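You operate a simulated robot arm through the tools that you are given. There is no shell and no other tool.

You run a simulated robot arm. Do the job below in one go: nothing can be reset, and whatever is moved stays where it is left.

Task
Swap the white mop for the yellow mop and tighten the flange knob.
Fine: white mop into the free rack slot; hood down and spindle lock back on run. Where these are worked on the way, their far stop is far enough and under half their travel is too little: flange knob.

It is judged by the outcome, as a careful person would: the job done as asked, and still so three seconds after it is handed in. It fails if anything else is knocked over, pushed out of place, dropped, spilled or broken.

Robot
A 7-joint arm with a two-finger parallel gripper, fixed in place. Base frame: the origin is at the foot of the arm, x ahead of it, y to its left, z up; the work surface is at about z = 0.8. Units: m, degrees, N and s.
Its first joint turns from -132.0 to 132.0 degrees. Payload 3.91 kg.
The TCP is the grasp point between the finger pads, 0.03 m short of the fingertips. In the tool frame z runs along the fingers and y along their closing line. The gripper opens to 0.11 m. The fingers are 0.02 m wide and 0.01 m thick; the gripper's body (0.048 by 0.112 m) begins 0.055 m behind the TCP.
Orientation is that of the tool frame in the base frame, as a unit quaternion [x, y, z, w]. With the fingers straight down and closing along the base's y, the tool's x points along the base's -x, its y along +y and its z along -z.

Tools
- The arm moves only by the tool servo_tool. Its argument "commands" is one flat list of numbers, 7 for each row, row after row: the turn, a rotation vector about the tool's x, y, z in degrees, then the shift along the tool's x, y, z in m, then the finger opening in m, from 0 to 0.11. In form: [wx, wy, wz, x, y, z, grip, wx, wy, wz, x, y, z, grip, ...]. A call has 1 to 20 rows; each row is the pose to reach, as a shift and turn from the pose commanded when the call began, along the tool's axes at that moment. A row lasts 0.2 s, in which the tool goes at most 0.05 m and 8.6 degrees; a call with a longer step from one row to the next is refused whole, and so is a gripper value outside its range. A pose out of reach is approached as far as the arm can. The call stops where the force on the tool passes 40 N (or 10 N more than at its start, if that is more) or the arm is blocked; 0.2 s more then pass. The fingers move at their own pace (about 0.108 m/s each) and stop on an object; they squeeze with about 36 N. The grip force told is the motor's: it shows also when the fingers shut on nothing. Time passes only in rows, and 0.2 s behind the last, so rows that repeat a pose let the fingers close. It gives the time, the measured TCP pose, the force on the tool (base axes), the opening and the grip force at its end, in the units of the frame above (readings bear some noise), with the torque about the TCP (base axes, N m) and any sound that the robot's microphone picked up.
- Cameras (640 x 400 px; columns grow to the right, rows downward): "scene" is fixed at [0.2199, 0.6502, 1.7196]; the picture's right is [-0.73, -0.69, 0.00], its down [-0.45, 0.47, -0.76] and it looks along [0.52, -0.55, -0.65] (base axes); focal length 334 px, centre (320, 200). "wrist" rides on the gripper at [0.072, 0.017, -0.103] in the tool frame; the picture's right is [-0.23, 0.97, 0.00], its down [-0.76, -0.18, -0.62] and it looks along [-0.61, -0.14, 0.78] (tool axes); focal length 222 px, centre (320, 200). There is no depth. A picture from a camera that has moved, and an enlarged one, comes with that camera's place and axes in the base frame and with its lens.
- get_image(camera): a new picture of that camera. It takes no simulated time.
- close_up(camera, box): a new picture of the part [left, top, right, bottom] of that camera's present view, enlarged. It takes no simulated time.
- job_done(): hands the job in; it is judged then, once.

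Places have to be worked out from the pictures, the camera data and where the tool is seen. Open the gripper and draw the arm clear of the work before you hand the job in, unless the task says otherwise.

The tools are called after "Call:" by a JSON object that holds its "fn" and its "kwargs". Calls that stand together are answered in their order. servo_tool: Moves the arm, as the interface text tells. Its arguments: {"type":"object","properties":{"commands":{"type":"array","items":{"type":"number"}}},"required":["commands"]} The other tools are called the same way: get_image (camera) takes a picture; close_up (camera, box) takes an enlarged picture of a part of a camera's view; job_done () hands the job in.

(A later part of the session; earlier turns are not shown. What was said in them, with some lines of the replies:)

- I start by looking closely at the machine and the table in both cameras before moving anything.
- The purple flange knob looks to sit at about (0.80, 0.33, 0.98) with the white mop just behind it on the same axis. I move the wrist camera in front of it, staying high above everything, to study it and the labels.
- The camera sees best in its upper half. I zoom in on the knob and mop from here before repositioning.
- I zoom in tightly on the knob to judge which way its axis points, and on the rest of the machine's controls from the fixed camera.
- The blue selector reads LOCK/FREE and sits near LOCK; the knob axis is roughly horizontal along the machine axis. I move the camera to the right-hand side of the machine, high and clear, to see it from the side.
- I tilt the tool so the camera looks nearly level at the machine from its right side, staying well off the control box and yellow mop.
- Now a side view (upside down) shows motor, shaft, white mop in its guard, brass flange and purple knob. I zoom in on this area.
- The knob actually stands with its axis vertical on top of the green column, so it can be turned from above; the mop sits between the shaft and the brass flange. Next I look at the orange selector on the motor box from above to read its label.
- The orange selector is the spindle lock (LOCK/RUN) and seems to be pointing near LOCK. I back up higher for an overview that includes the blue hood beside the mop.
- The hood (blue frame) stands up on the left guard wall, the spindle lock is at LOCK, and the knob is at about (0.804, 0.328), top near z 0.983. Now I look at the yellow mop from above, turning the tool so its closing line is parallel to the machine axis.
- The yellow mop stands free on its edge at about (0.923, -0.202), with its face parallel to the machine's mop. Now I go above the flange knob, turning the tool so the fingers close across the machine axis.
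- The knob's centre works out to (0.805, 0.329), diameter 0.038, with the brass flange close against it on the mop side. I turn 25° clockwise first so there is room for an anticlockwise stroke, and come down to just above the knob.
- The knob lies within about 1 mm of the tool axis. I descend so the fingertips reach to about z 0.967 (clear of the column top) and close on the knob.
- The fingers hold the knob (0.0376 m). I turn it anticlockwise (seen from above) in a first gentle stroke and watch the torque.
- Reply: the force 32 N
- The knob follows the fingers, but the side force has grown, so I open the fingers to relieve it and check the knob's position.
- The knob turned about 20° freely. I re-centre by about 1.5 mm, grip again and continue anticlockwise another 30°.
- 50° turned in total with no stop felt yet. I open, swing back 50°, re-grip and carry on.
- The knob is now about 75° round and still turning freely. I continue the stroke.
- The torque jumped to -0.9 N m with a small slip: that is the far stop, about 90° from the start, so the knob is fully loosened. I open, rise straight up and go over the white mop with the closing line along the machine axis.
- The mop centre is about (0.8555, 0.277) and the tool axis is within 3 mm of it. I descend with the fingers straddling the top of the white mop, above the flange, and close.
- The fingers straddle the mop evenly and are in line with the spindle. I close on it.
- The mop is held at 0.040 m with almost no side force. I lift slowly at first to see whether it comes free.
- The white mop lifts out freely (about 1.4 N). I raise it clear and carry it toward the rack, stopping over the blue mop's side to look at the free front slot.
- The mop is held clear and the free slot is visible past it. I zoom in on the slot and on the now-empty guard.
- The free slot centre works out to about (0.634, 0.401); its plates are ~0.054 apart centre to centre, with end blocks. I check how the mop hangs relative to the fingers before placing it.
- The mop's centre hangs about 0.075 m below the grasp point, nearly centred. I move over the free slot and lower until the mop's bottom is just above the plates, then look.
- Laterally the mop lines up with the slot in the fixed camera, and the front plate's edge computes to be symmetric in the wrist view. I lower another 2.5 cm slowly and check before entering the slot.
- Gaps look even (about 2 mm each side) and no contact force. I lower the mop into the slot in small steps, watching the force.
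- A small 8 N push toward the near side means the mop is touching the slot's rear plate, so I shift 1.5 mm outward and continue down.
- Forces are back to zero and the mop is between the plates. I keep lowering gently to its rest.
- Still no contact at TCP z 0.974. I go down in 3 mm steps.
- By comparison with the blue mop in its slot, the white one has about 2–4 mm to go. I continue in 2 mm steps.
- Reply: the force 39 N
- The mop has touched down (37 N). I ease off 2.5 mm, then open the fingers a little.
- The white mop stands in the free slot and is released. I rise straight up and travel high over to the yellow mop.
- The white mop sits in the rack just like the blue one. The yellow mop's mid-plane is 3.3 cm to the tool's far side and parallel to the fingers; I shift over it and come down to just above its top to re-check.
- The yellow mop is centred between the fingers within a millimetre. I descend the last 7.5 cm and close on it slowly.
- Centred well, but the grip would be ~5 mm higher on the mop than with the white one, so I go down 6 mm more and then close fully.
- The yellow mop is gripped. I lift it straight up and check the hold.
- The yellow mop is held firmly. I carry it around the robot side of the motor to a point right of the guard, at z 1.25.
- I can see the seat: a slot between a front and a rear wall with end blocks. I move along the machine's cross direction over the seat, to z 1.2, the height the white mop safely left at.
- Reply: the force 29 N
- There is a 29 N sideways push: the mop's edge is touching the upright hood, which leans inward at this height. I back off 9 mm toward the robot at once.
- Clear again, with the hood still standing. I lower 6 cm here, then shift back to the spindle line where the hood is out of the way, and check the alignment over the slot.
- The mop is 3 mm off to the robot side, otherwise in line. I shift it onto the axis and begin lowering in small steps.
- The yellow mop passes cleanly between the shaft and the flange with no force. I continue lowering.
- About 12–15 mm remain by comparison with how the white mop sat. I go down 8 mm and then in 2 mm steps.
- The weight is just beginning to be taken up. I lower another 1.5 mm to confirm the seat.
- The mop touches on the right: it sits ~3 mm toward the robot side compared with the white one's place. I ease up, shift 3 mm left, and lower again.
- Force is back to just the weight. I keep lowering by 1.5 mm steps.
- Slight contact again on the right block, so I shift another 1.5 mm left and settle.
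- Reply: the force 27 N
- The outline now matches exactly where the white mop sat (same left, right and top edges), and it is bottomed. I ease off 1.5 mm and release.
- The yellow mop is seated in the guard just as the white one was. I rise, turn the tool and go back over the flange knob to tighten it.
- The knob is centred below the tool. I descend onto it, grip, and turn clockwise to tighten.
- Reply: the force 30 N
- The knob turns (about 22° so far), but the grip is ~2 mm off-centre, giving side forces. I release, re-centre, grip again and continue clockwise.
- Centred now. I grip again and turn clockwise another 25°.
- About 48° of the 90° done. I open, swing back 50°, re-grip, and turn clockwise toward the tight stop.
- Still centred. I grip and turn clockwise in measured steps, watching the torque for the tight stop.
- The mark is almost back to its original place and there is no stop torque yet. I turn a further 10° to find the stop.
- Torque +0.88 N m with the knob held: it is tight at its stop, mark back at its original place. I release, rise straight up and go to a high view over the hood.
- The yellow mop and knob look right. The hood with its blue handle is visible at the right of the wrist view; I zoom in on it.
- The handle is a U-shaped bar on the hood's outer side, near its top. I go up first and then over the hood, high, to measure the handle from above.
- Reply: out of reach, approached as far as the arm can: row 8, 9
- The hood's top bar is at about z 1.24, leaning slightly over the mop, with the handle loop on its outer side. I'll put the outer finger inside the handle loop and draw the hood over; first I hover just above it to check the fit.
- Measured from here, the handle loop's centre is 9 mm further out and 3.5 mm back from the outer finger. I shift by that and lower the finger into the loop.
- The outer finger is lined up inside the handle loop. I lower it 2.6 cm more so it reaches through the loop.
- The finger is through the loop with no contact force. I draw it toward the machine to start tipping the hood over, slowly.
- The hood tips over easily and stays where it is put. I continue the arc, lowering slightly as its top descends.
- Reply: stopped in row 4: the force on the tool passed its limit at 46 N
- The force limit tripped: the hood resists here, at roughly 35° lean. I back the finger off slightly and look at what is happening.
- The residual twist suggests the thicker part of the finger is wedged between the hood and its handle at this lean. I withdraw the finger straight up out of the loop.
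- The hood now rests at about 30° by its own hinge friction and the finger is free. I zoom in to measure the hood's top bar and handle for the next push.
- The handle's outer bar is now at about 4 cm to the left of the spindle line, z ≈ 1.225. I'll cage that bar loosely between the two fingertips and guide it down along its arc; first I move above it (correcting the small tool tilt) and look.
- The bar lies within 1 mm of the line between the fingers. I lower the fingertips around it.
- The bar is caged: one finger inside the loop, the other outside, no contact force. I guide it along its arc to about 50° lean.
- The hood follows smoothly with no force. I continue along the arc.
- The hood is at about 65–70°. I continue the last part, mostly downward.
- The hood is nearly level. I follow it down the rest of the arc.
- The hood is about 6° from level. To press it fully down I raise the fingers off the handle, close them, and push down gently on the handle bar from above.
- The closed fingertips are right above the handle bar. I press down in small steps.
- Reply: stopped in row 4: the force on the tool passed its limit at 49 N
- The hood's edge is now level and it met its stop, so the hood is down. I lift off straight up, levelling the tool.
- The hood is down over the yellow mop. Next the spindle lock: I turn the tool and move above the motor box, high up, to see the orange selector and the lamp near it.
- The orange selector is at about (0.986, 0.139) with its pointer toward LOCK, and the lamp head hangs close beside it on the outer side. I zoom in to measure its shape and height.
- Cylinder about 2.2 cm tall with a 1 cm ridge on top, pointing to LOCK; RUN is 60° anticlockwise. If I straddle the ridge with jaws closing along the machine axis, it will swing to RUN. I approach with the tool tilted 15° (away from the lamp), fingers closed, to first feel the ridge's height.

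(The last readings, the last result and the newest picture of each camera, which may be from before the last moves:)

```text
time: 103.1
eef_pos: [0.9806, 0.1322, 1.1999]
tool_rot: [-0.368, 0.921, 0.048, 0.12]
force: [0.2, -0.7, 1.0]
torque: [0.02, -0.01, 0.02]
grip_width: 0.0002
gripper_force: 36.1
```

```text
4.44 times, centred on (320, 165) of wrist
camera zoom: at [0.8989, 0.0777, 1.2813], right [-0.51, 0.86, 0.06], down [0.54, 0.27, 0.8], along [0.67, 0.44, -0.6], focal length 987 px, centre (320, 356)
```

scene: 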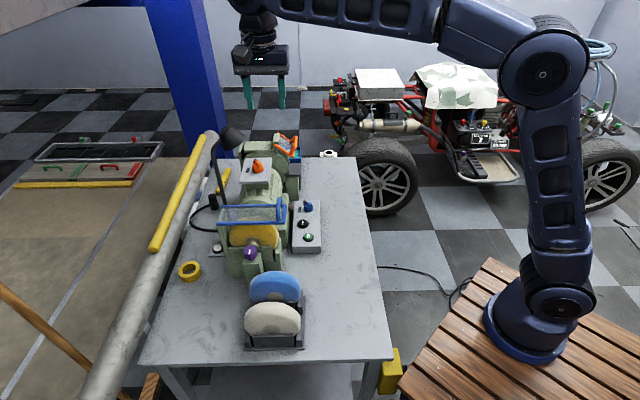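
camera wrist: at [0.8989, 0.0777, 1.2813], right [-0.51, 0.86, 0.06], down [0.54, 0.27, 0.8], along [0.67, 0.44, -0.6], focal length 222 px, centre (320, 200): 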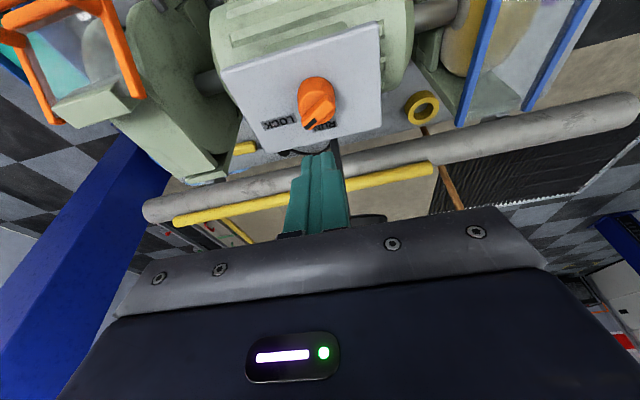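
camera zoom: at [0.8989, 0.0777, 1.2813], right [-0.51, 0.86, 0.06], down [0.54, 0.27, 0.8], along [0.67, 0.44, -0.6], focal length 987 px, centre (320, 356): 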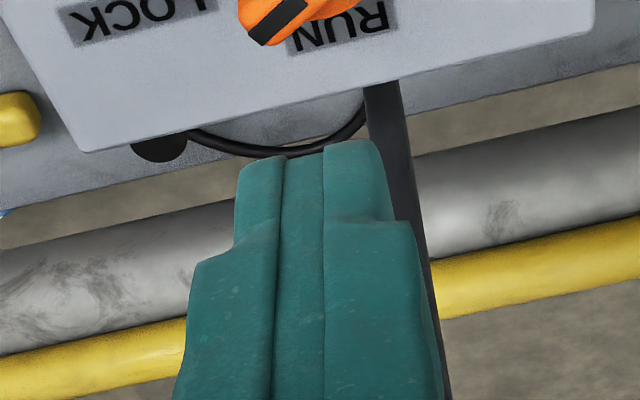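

The closed fingertips are right above the selector and clear of the lamp. I lower vertically toward the ridge to feel its top.

Call:
{"fn": "servo_tool", "kwargs": {"commands": [0, 0, 0, 0.0039, 0, 0.0145, 0.0, 0, 0, 0, 0.0078, 0, 0.029, 0.0, 0, 0, 0, 0.0114, 0, 0.0425, 0.0, 0, 0, 0, 0.0118, 0, 0.044, 0.0]}}

Call:
{"fn": "close_up", "kwargs": {"camera": "scene", "box": [225, 130, 295, 190]}}

Call:
{"fn": "close_up", "kwargs": {"camera": "wrist", "box": [260, 100, 380, 190]}}

```text
time: 104.1
eef_pos: [0.9806, 0.133, 1.1528]
tool_rot: [-0.368, 0.921, 0.047, 0.12]
force: [-0.4, 0.6, -0.6]
torque: [0.0, 0.01, -0.04]
grip_width: 0.0
gripper_force: 36.2
```

```text
6.67 times, centred on (260, 160) of scene
camera zoom: at [0.2199, 0.6502, 1.7196], right [-0.73, -0.69, 0.0], down [-0.45, 0.47, -0.76], along [0.52, -0.55, -0.65], focal length 2224 px, centre (720, 467)
```

zoom: 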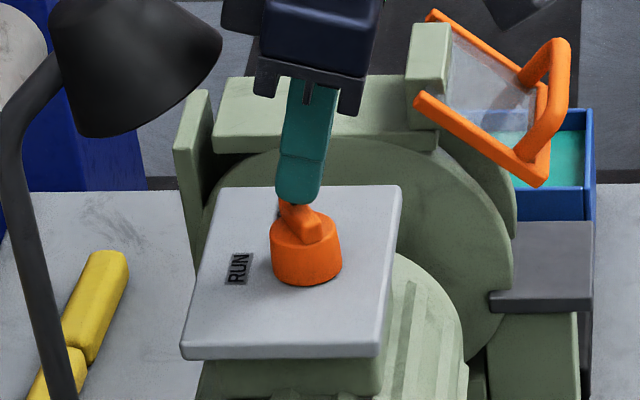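

```text
4.44 times, centred on (320, 145) of wrist
camera zoom: at [0.8988, 0.0798, 1.2341], right [-0.51, 0.86, 0.06], down [0.54, 0.27, 0.8], along [0.67, 0.44, -0.6], focal length 987 px, centre (320, 444)
```

zoom: 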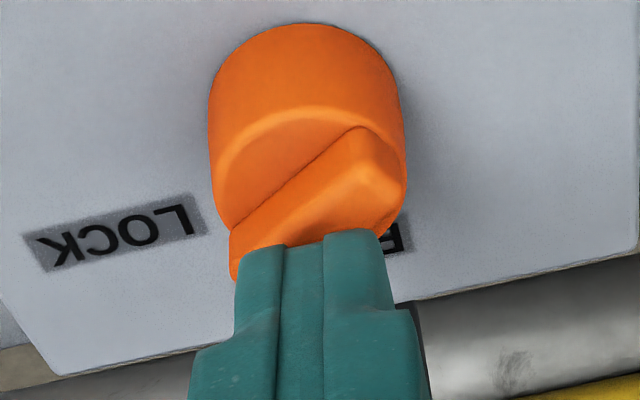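

No contact yet with the tips at about z 1.124. I lower in 1.5 mm steps to feel the ridge top.

Call:
{"fn": "servo_tool", "kwargs": {"commands": [0, 0, 0, 0.0004, 0, 0.00145, 0.0, 0, 0, 0, 0.0008, 0, 0.0029, 0.0, 0, 0, 0, 0.0012, 0, 0.0043, 0.0]}}

```text
time: 104.9
eef_pos: [0.98, 0.1336, 1.1495]
tool_rot: [-0.369, 0.92, 0.048, 0.12]
force: [-0.2, 0.2, 0.7]
torque: [0.01, -0.01, 0.02]
grip_width: 0.0
gripper_force: 36.0
```

Call:
{"fn": "servo_tool", "kwargs": {"commands": [0, 0, 0, 0.0004, 0, 0.00145, 0.0, 0, 0, 0, 0.0008, 0, 0.0029, 0.0]}}

```text
time: 105.5
eef_pos: [0.9813, 0.134, 1.147]
tool_rot: [-0.369, 0.92, 0.049, 0.121]
force: [2.7, -0.5, 7.8]
torque: [0.05, -0.05, -0.01]
grip_width: 0.0001
gripper_force: 35.5
```

Contact: the ridge top is at about z 1.116. I lift 12 mm, open the jaws, and come down with the tips about 6.5 mm below the ridge top, straddling it.

Call:
{"fn": "servo_tool", "kwargs": {"commands": [0, 0, 0, -0.0031, 0, -0.0116, 0.0, 0, 0, 0, -0.0031, 0, -0.0116, 0.03, 0, 0, 0, -0.0031, 0, -0.0116, 0.056, 0, 0, 0, -0.0031, 0, -0.0116, 0.056, 0, 0, 0, 0, 0, 0, 0.056, 0, 0, 0, 0.0017, 0, 0.0063, 0.056, 0, 0, 0, 0.0017, 0, 0.0063, 0.056]}}

Call:
{"fn": "close_up", "kwargs": {"camera": "wrist", "box": [240, 90, 400, 210]}}

Call:
{"fn": "close_up", "kwargs": {"camera": "scene", "box": [225, 130, 295, 190]}}

```text
time: 107.1
eef_pos: [0.9813, 0.1338, 1.1396]
tool_rot: [-0.368, 0.921, 0.048, 0.121]
force: [-0.2, 0.2, -0.3]
torque: [0.02, -0.01, -0.01]
grip_width: 0.0556
gripper_force: 0.1
```

```text
3.33 times, centred on (320, 150) of wrist
camera zoom: at [0.8987, 0.0805, 1.2211], right [-0.51, 0.86, 0.06], down [0.54, 0.27, 0.8], along [0.67, 0.44, -0.6], focal length 740 px, centre (320, 367)
```

zoom: 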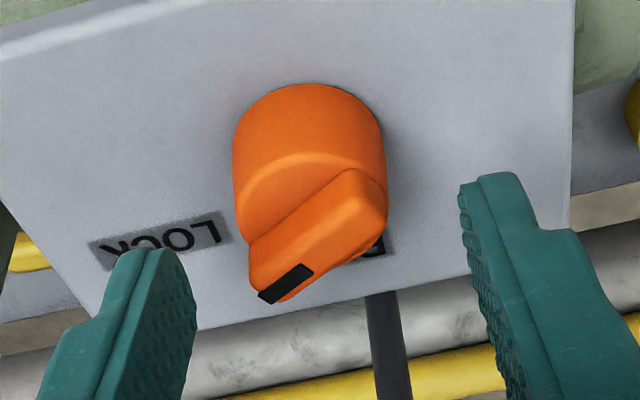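

```text
6.67 times, centred on (260, 160) of scene
camera zoom: at [0.2199, 0.6502, 1.7196], right [-0.73, -0.69, 0.0], down [-0.45, 0.47, -0.76], along [0.52, -0.55, -0.65], focal length 2224 px, centre (720, 467)
```

zoom: 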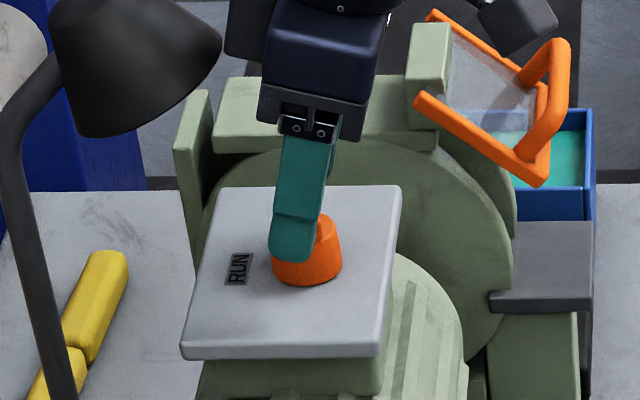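

The jaws straddle the ridge. I close them gradually so the ridge swings toward RUN.

Call:
{"fn": "servo_tool", "kwargs": {"commands": [0, 0, 0, 0, 0, 0, 0.045, 0, 0, 0, 0, 0, 0, 0.035, 0, 0, 0, 0, 0, 0, 0.028, 0, 0, 0, 0, 0, 0, 0.028]}}

Call:
{"fn": "close_up", "kwargs": {"camera": "wrist", "box": [240, 90, 400, 210]}}

Call:
{"fn": "close_up", "kwargs": {"camera": "scene", "box": [225, 130, 295, 190]}}

```text
time: 108.1
eef_pos: [0.9817, 0.1327, 1.14]
tool_rot: [-0.368, 0.921, 0.048, 0.12]
force: [8.2, -4.0, 0.1]
torque: [0.02, -0.46, -0.04]
grip_width: 0.0328
gripper_force: 45.1
```

```text
3.33 times, centred on (320, 150) of wrist
camera zoom: at [0.8992, 0.0799, 1.2211], right [-0.51, 0.86, 0.06], down [0.54, 0.27, 0.8], along [0.67, 0.44, -0.6], focal length 740 px, centre (320, 367)
```

zoom: 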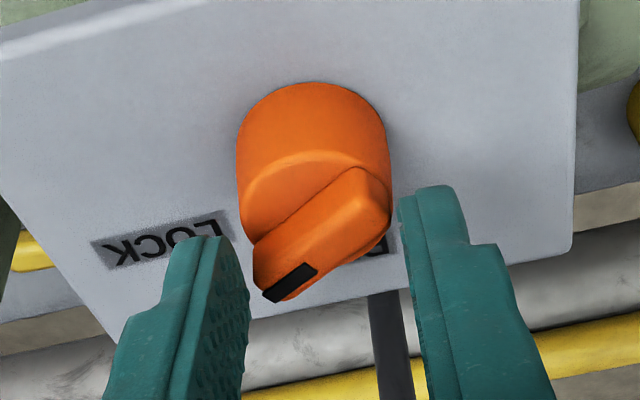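

```text
6.67 times, centred on (260, 160) of scene
camera zoom: at [0.2199, 0.6502, 1.7196], right [-0.73, -0.69, 0.0], down [-0.45, 0.47, -0.76], along [0.52, -0.55, -0.65], focal length 2224 px, centre (720, 467)
```

zoom: 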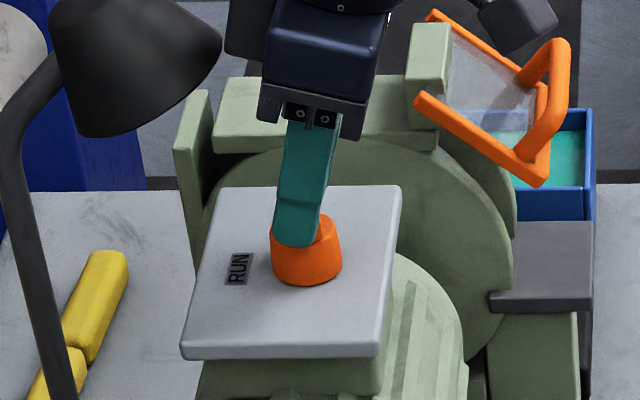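

The jaws stopped at 0.033 m gripping the selector body without turning it. So I turn it by rotating the tool about the vertical axis while gripped, 20° anticlockwise first, staying clear of the lamp.

Call:
{"fn": "servo_tool", "kwargs": {"commands": [0, 0, 0, 0, 0, 0, 0.015, -1.29, 0, -4.83, 0, -0.0006, 0, 0.015, -2.59, 0, -9.66, 0, -0.0012, 0, 0.015, -3.88, 0, -14.5, 0, -0.0018, 0, 0.015, -5.18, 0, -19.3, 0, -0.0024, 0, 0.015]}}

Call:
{"fn": "close_up", "kwargs": {"camera": "wrist", "box": [240, 90, 400, 210]}}

Call:
{"fn": "close_up", "kwargs": {"camera": "scene", "box": [225, 130, 295, 190]}}

```text
time: 109.3
eef_pos: [0.983, 0.131, 1.1381]
tool_rot: [-0.523, 0.842, 0.07, 0.111]
force: [16.2, 0.3, -4.2]
torque: [0.08, -0.12, -0.11]
grip_width: 0.0327
gripper_force: 45.2
```

```text
3.33 times, centred on (320, 150) of wrist
camera zoom: at [0.9249, 0.0536, 1.2211], right [-0.77, 0.63, 0.06], down [0.42, 0.44, 0.8], along [0.48, 0.64, -0.6], focal length 740 px, centre (320, 367)
```

zoom: 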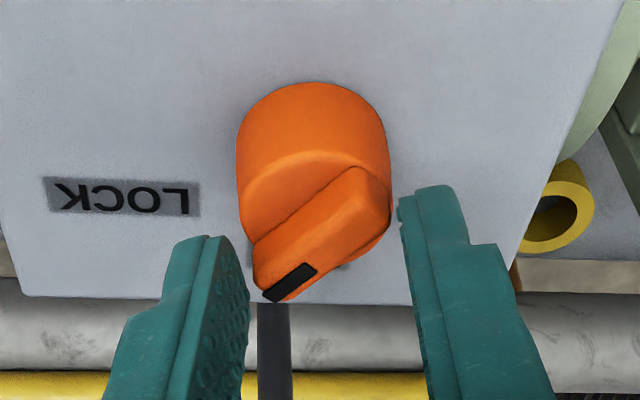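

```text
6.67 times, centred on (260, 160) of scene
camera zoom: at [0.2199, 0.6502, 1.7196], right [-0.73, -0.69, 0.0], down [-0.45, 0.47, -0.76], along [0.52, -0.55, -0.65], focal length 2224 px, centre (720, 467)
```

zoom: 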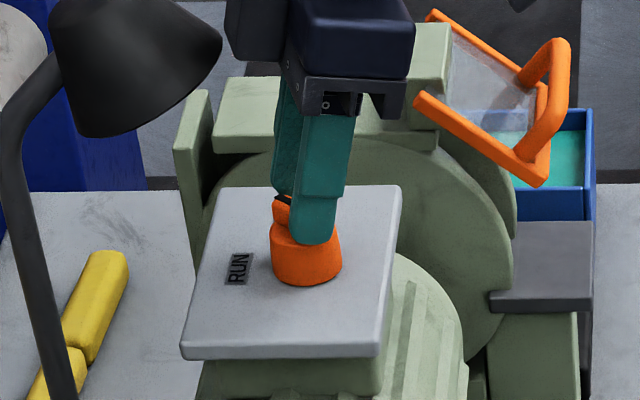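

The selector turned 20° with the jaws. I open, swing the tool back 40° the other way (staying clear of the lamp), and look before re-gripping.

Call:
{"fn": "servo_tool", "kwargs": {"commands": [0, 0, 0, 0, 0, 0, 0.04, 0, 0, 0, 0, 0, 0, 0.052, 2.07, 0, 7.73, 0, 0.001, 0, 0.052, 4.14, 0, 15.45, -0.0003, 0.0019, 0.0001, 0.052, 6.21, 0, 23.18, -0.0006, 0.0028, 0.0002, 0.052, 8.28, 0, 30.9, -0.001, 0.0037, 0.0003, 0.052, 10.35, 0, 38.64, -0.0016, 0.0045, 0.0004, 0.052, 10.35, 0, 38.64, -0.0016, 0.0045, 0.0004, 0.052]}}

Call:
{"fn": "close_up", "kwargs": {"camera": "wrist", "box": [240, 90, 400, 210]}}

Call:
{"fn": "close_up", "kwargs": {"camera": "scene", "box": [215, 110, 305, 190]}}

```text
time: 111.1
eef_pos: [0.9788, 0.1351, 1.1399]
tool_rot: [-0.202, 0.971, 0.026, 0.127]
force: [0.2, 0.4, 0.2]
torque: [0.03, 0.0, -0.03]
grip_width: 0.052
gripper_force: 0.1
```

```text
3.33 times, centred on (320, 150) of wrist
camera zoom: at [0.8833, 0.1136, 1.221], right [-0.19, 0.98, 0.06], down [0.6, 0.07, 0.8], along [0.78, 0.18, -0.6], focal length 740 px, centre (320, 367)
```

zoom: 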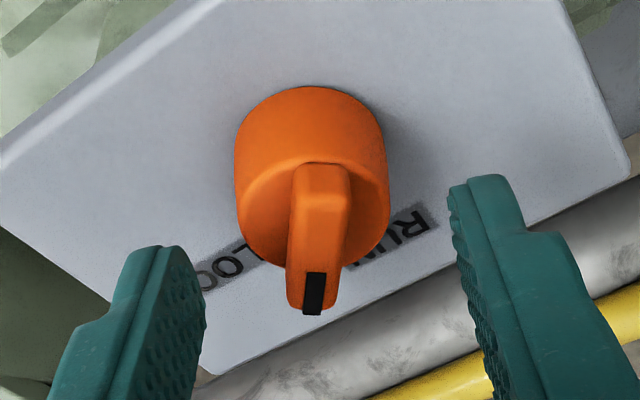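

```text
5.00 times, centred on (260, 150) of scene
camera zoom: at [0.2199, 0.6502, 1.7196], right [-0.73, -0.69, 0.0], down [-0.45, 0.47, -0.76], along [0.52, -0.55, -0.65], focal length 1668 px, centre (620, 450)
```

zoom: 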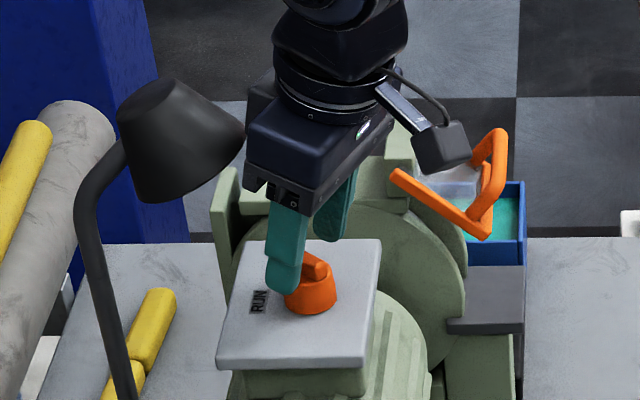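

The selector is now about midway, its ridge square to the jaws. I grip it and turn another 30° anticlockwise toward RUN.

Call:
{"fn": "servo_tool", "kwargs": {"commands": [0, 0, 0, 0, 0, 0, 0.035, 0, 0, 0, 0, 0, 0, 0.01, 0, 0, 0, 0, 0, 0, 0.005, 0, 0, 0, 0, 0, 0, 0.005, -1.29, 0, -4.83, 0, -0.0006, 0, 0.005, -2.59, 0, -9.66, -0.0001, -0.0012, 0, 0.005, -3.88, 0, -14.49, -0.0002, -0.0018, 0.0001, 0.005, -5.18, 0, -19.32, -0.0004, -0.0024, 0.0001, 0.005, -6.47, 0, -24.15, -0.0006, -0.003, 0.0002, 0.005, -7.76, 0, -28.98, -0.0009, -0.0035, 0.0002, 0.005]}}

Call:
{"fn": "close_up", "kwargs": {"camera": "wrist", "box": [240, 90, 400, 210]}}

Call:
{"fn": "close_up", "kwargs": {"camera": "scene", "box": [215, 110, 305, 190]}}

```text
time: 113.3
eef_pos: [0.9816, 0.1324, 1.1402]
tool_rot: [-0.446, 0.885, 0.058, 0.116]
force: [3.0, -5.9, 0.4]
torque: [-0.21, -0.15, -1.36]
grip_width: 0.0137
gripper_force: 44.8
```

```text
3.33 times, centred on (320, 150) of wrist
camera zoom: at [0.9105, 0.0652, 1.221], right [-0.65, 0.76, 0.06], down [0.49, 0.36, 0.8], along [0.58, 0.55, -0.6], focal length 740 px, centre (320, 367)
```

zoom: 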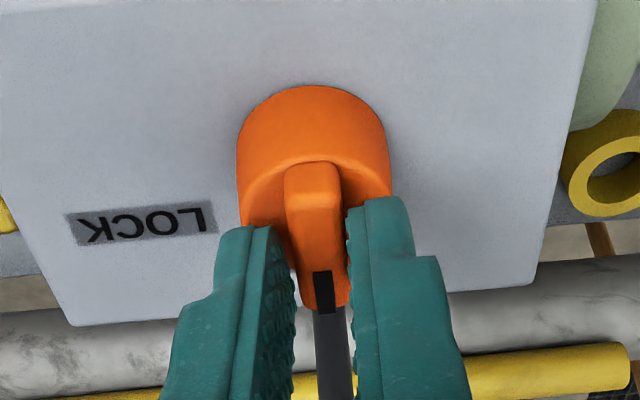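

```text
5.00 times, centred on (260, 150) of scene
camera zoom: at [0.2199, 0.6502, 1.7196], right [-0.73, -0.69, 0.0], down [-0.45, 0.47, -0.76], along [0.52, -0.55, -0.65], focal length 1668 px, centre (620, 450)
```

zoom: 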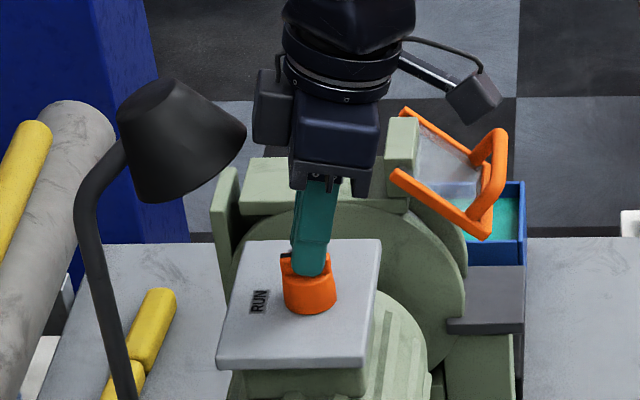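

Torque jumped to 1.36 N m and the ridge now points along the cross direction where RUN is: the stop. I open the jaws, lift straight up and check.

Call:
{"fn": "servo_tool", "kwargs": {"commands": [0, 0, 0, 0, 0, 0, 0.03, 0, 0, 0, 0, 0, 0, 0.045, -0.0, 0, 0, -0.0052, 0, -0.0193, 0.05, 0, 0, 0, -0.0129, 0, -0.0483, 0.05, 0, 0, 0, -0.0233, 0, -0.0869, 0.05, 0, 0, 0, -0.0336, 0, -0.1256, 0.05, 0, 0, 0, -0.0453, 0, -0.169, 0.05]}}

Call:
{"fn": "close_up", "kwargs": {"camera": "scene", "box": [225, 130, 305, 190]}}

Call:
{"fn": "get_image", "kwargs": {"camera": "wrist"}}

Call:
{"fn": "get_image", "kwargs": {"camera": "scene"}}

```text
time: 114.9
eef_pos: [0.9823, 0.1313, 1.3126]
tool_rot: [-0.446, 0.886, 0.059, 0.115]
force: [0.8, 0.0, -0.6]
torque: [0.01, 0.03, -0.02]
grip_width: 0.0501
gripper_force: 0.0
```

```text
6.67 times, centred on (265, 160) of scene
camera zoom: at [0.2199, 0.6502, 1.7196], right [-0.73, -0.69, 0.0], down [-0.45, 0.47, -0.76], along [0.52, -0.55, -0.65], focal length 2224 px, centre (687, 467)
```

zoom: 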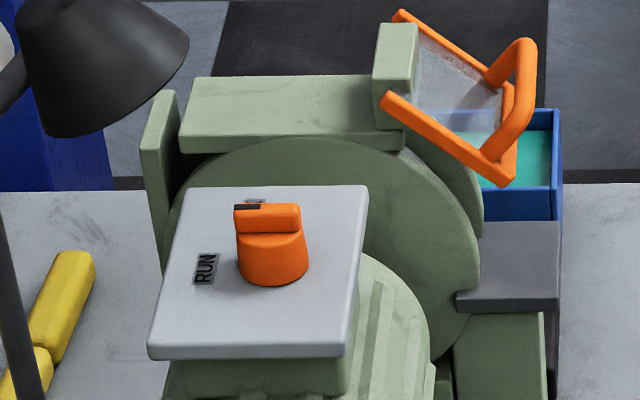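

```text
taken
camera wrist: at [0.911, 0.0654, 1.3948], right [-0.65, 0.76, 0.06], down [0.49, 0.36, 0.8], along [0.58, 0.55, -0.6], focal length 222 px, centre (320, 200)
```

wrist: 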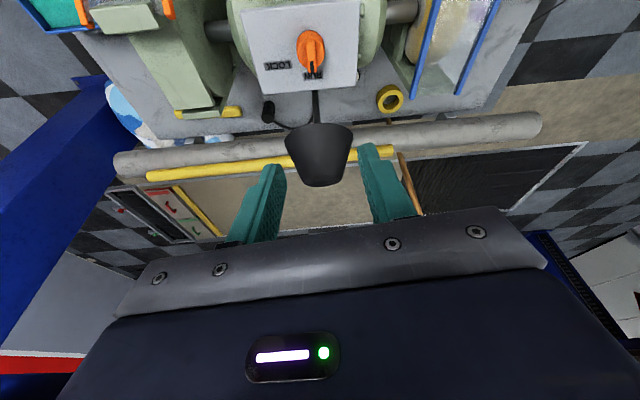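

```text
taken
```

scene: 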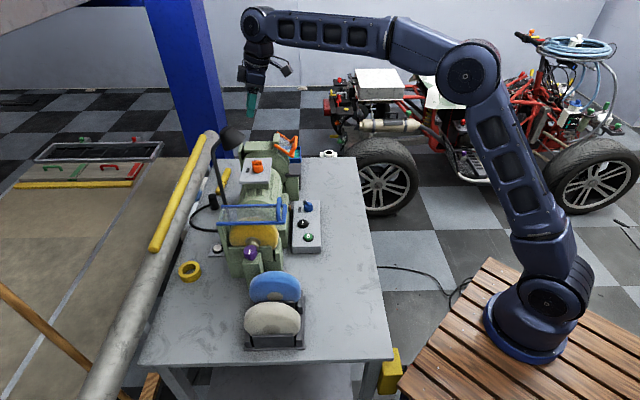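

The selector now points at RUN and the lamp is undisturbed. I withdraw the arm toward its base, levelling the tool, then do a final check.

Call:
{"fn": "servo_tool", "kwargs": {"commands": [0, 5, 0, 0.03, 0, -0.02, 0.05, 0, 10, 0, 0.06, 0, -0.04, 0.05, 0, 15, 0, 0.09, 0, -0.06, 0.05, 0, 15, 0, 0.13, 0.0, -0.08, 0.05, 0, 15, 0, 0.17, 0.0, -0.1, 0.05, 0, 15, 0, 0.21, 0.0, -0.12, 0.06, 0, 15, 0, 0.25, 0.0, -0.13, 0.08, 0, 15, 0, 0.29, 0.0, -0.14, 0.1, 0, 15, 0, 0.29, 0.0, -0.14, 0.1]}}

Call:
{"fn": "get_image", "kwargs": {"camera": "scene"}}

Call:
{"fn": "close_up", "kwargs": {"camera": "scene", "box": [200, 180, 330, 275]}}

Call:
{"fn": "close_up", "kwargs": {"camera": "scene", "box": [225, 225, 289, 265]}}

Call:
{"fn": "get_image", "kwargs": {"camera": "wrist"}}

```text
time: 116.9
eef_pos: [0.7918, -0.1221, 1.3744]
tool_rot: [-0.451, 0.893, 0.0, -0.001]
force: [0.2, 0.2, -0.3]
torque: [-0.01, 0.0, -0.01]
grip_width: 0.1
gripper_force: 0.0
```

```text
taken
```

scene: 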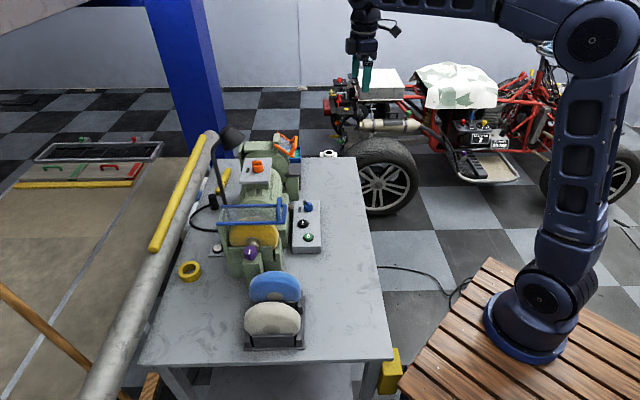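

```text
4.21 times, centred on (265, 228) of scene
camera zoom: at [0.2199, 0.6502, 1.7196], right [-0.73, -0.69, 0.0], down [-0.45, 0.47, -0.76], along [0.52, -0.55, -0.65], focal length 1405 px, centre (552, 84)
```

zoom: 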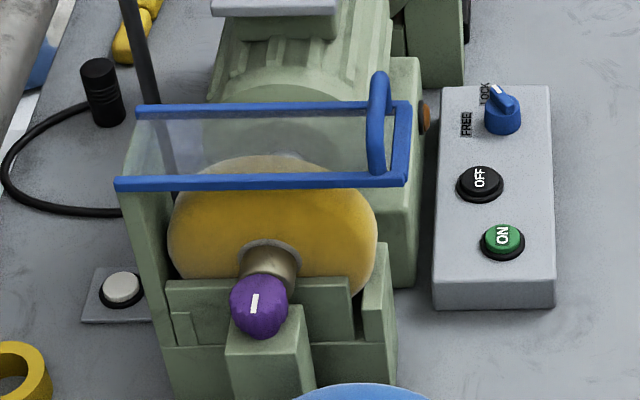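

```text
10.00 times, centred on (257, 245) of scene
camera zoom: at [0.2199, 0.6502, 1.7196], right [-0.73, -0.69, 0.0], down [-0.45, 0.47, -0.76], along [0.52, -0.55, -0.65], focal length 3336 px, centre (950, -250)
```

zoom: 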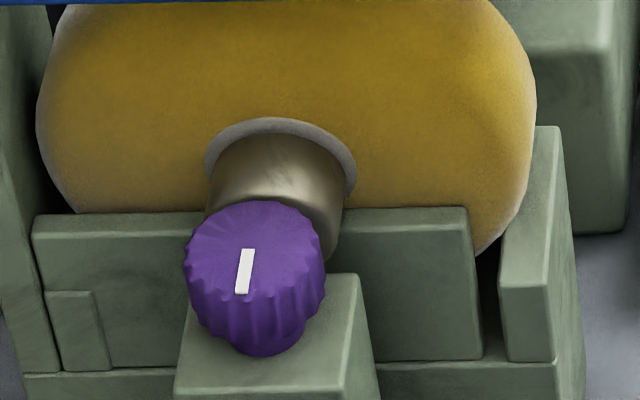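

```text
taken
camera wrist: at [0.7356, -0.1689, 1.4781], right [-0.65, 0.76, 0.0], down [0.6, 0.51, 0.62], along [0.47, 0.4, -0.78], focal length 222 px, centre (320, 200)
```

wrist: 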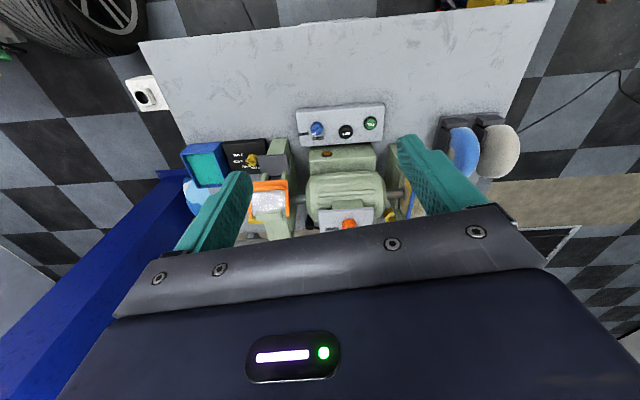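

Everything checks out: the yellow mop is seated concentric with the flange and the knob is tight at its stop. The hood is level and down, the spindle lock is on RUN, and the white mop stands in the rack. The gripper is open and the arm is clear, so I hand the job in.

Call:
{"fn": "job_done", "kwargs": {}}

```text
The job is handed in.
```

The mops are swapped and the job is handed in; the arm is clear of the work with its gripper open.

- **Yellow mop:** it sits in the machine where the white one was, centred on the flange.
- **Flange knob:** I loosened it about 90° to its far stop for the swap. It is now tight against its stop, with its mark back where it started.
- **White mop:** it stands in the free rack slot, level with the blue one.
- **Hood:** it is down against its stop and level.
- **Spindle lock:** it was already on LOCK when I began. It is now turned to its stop at RUN.

Some contacts went harder than planned:
- While I carried the yellow mop in, its edge pressed the open hood with about 29 N.
- While I lowered the hood, a finger wedged in its handle and tripped the force limit at 46 N.
- Pressing the hood onto its stop tripped the limit again, at 49 N.

I backed off each time and saw no damage. Nothing was knocked over or dropped, and the lamp beside the spindle lock was not touched.
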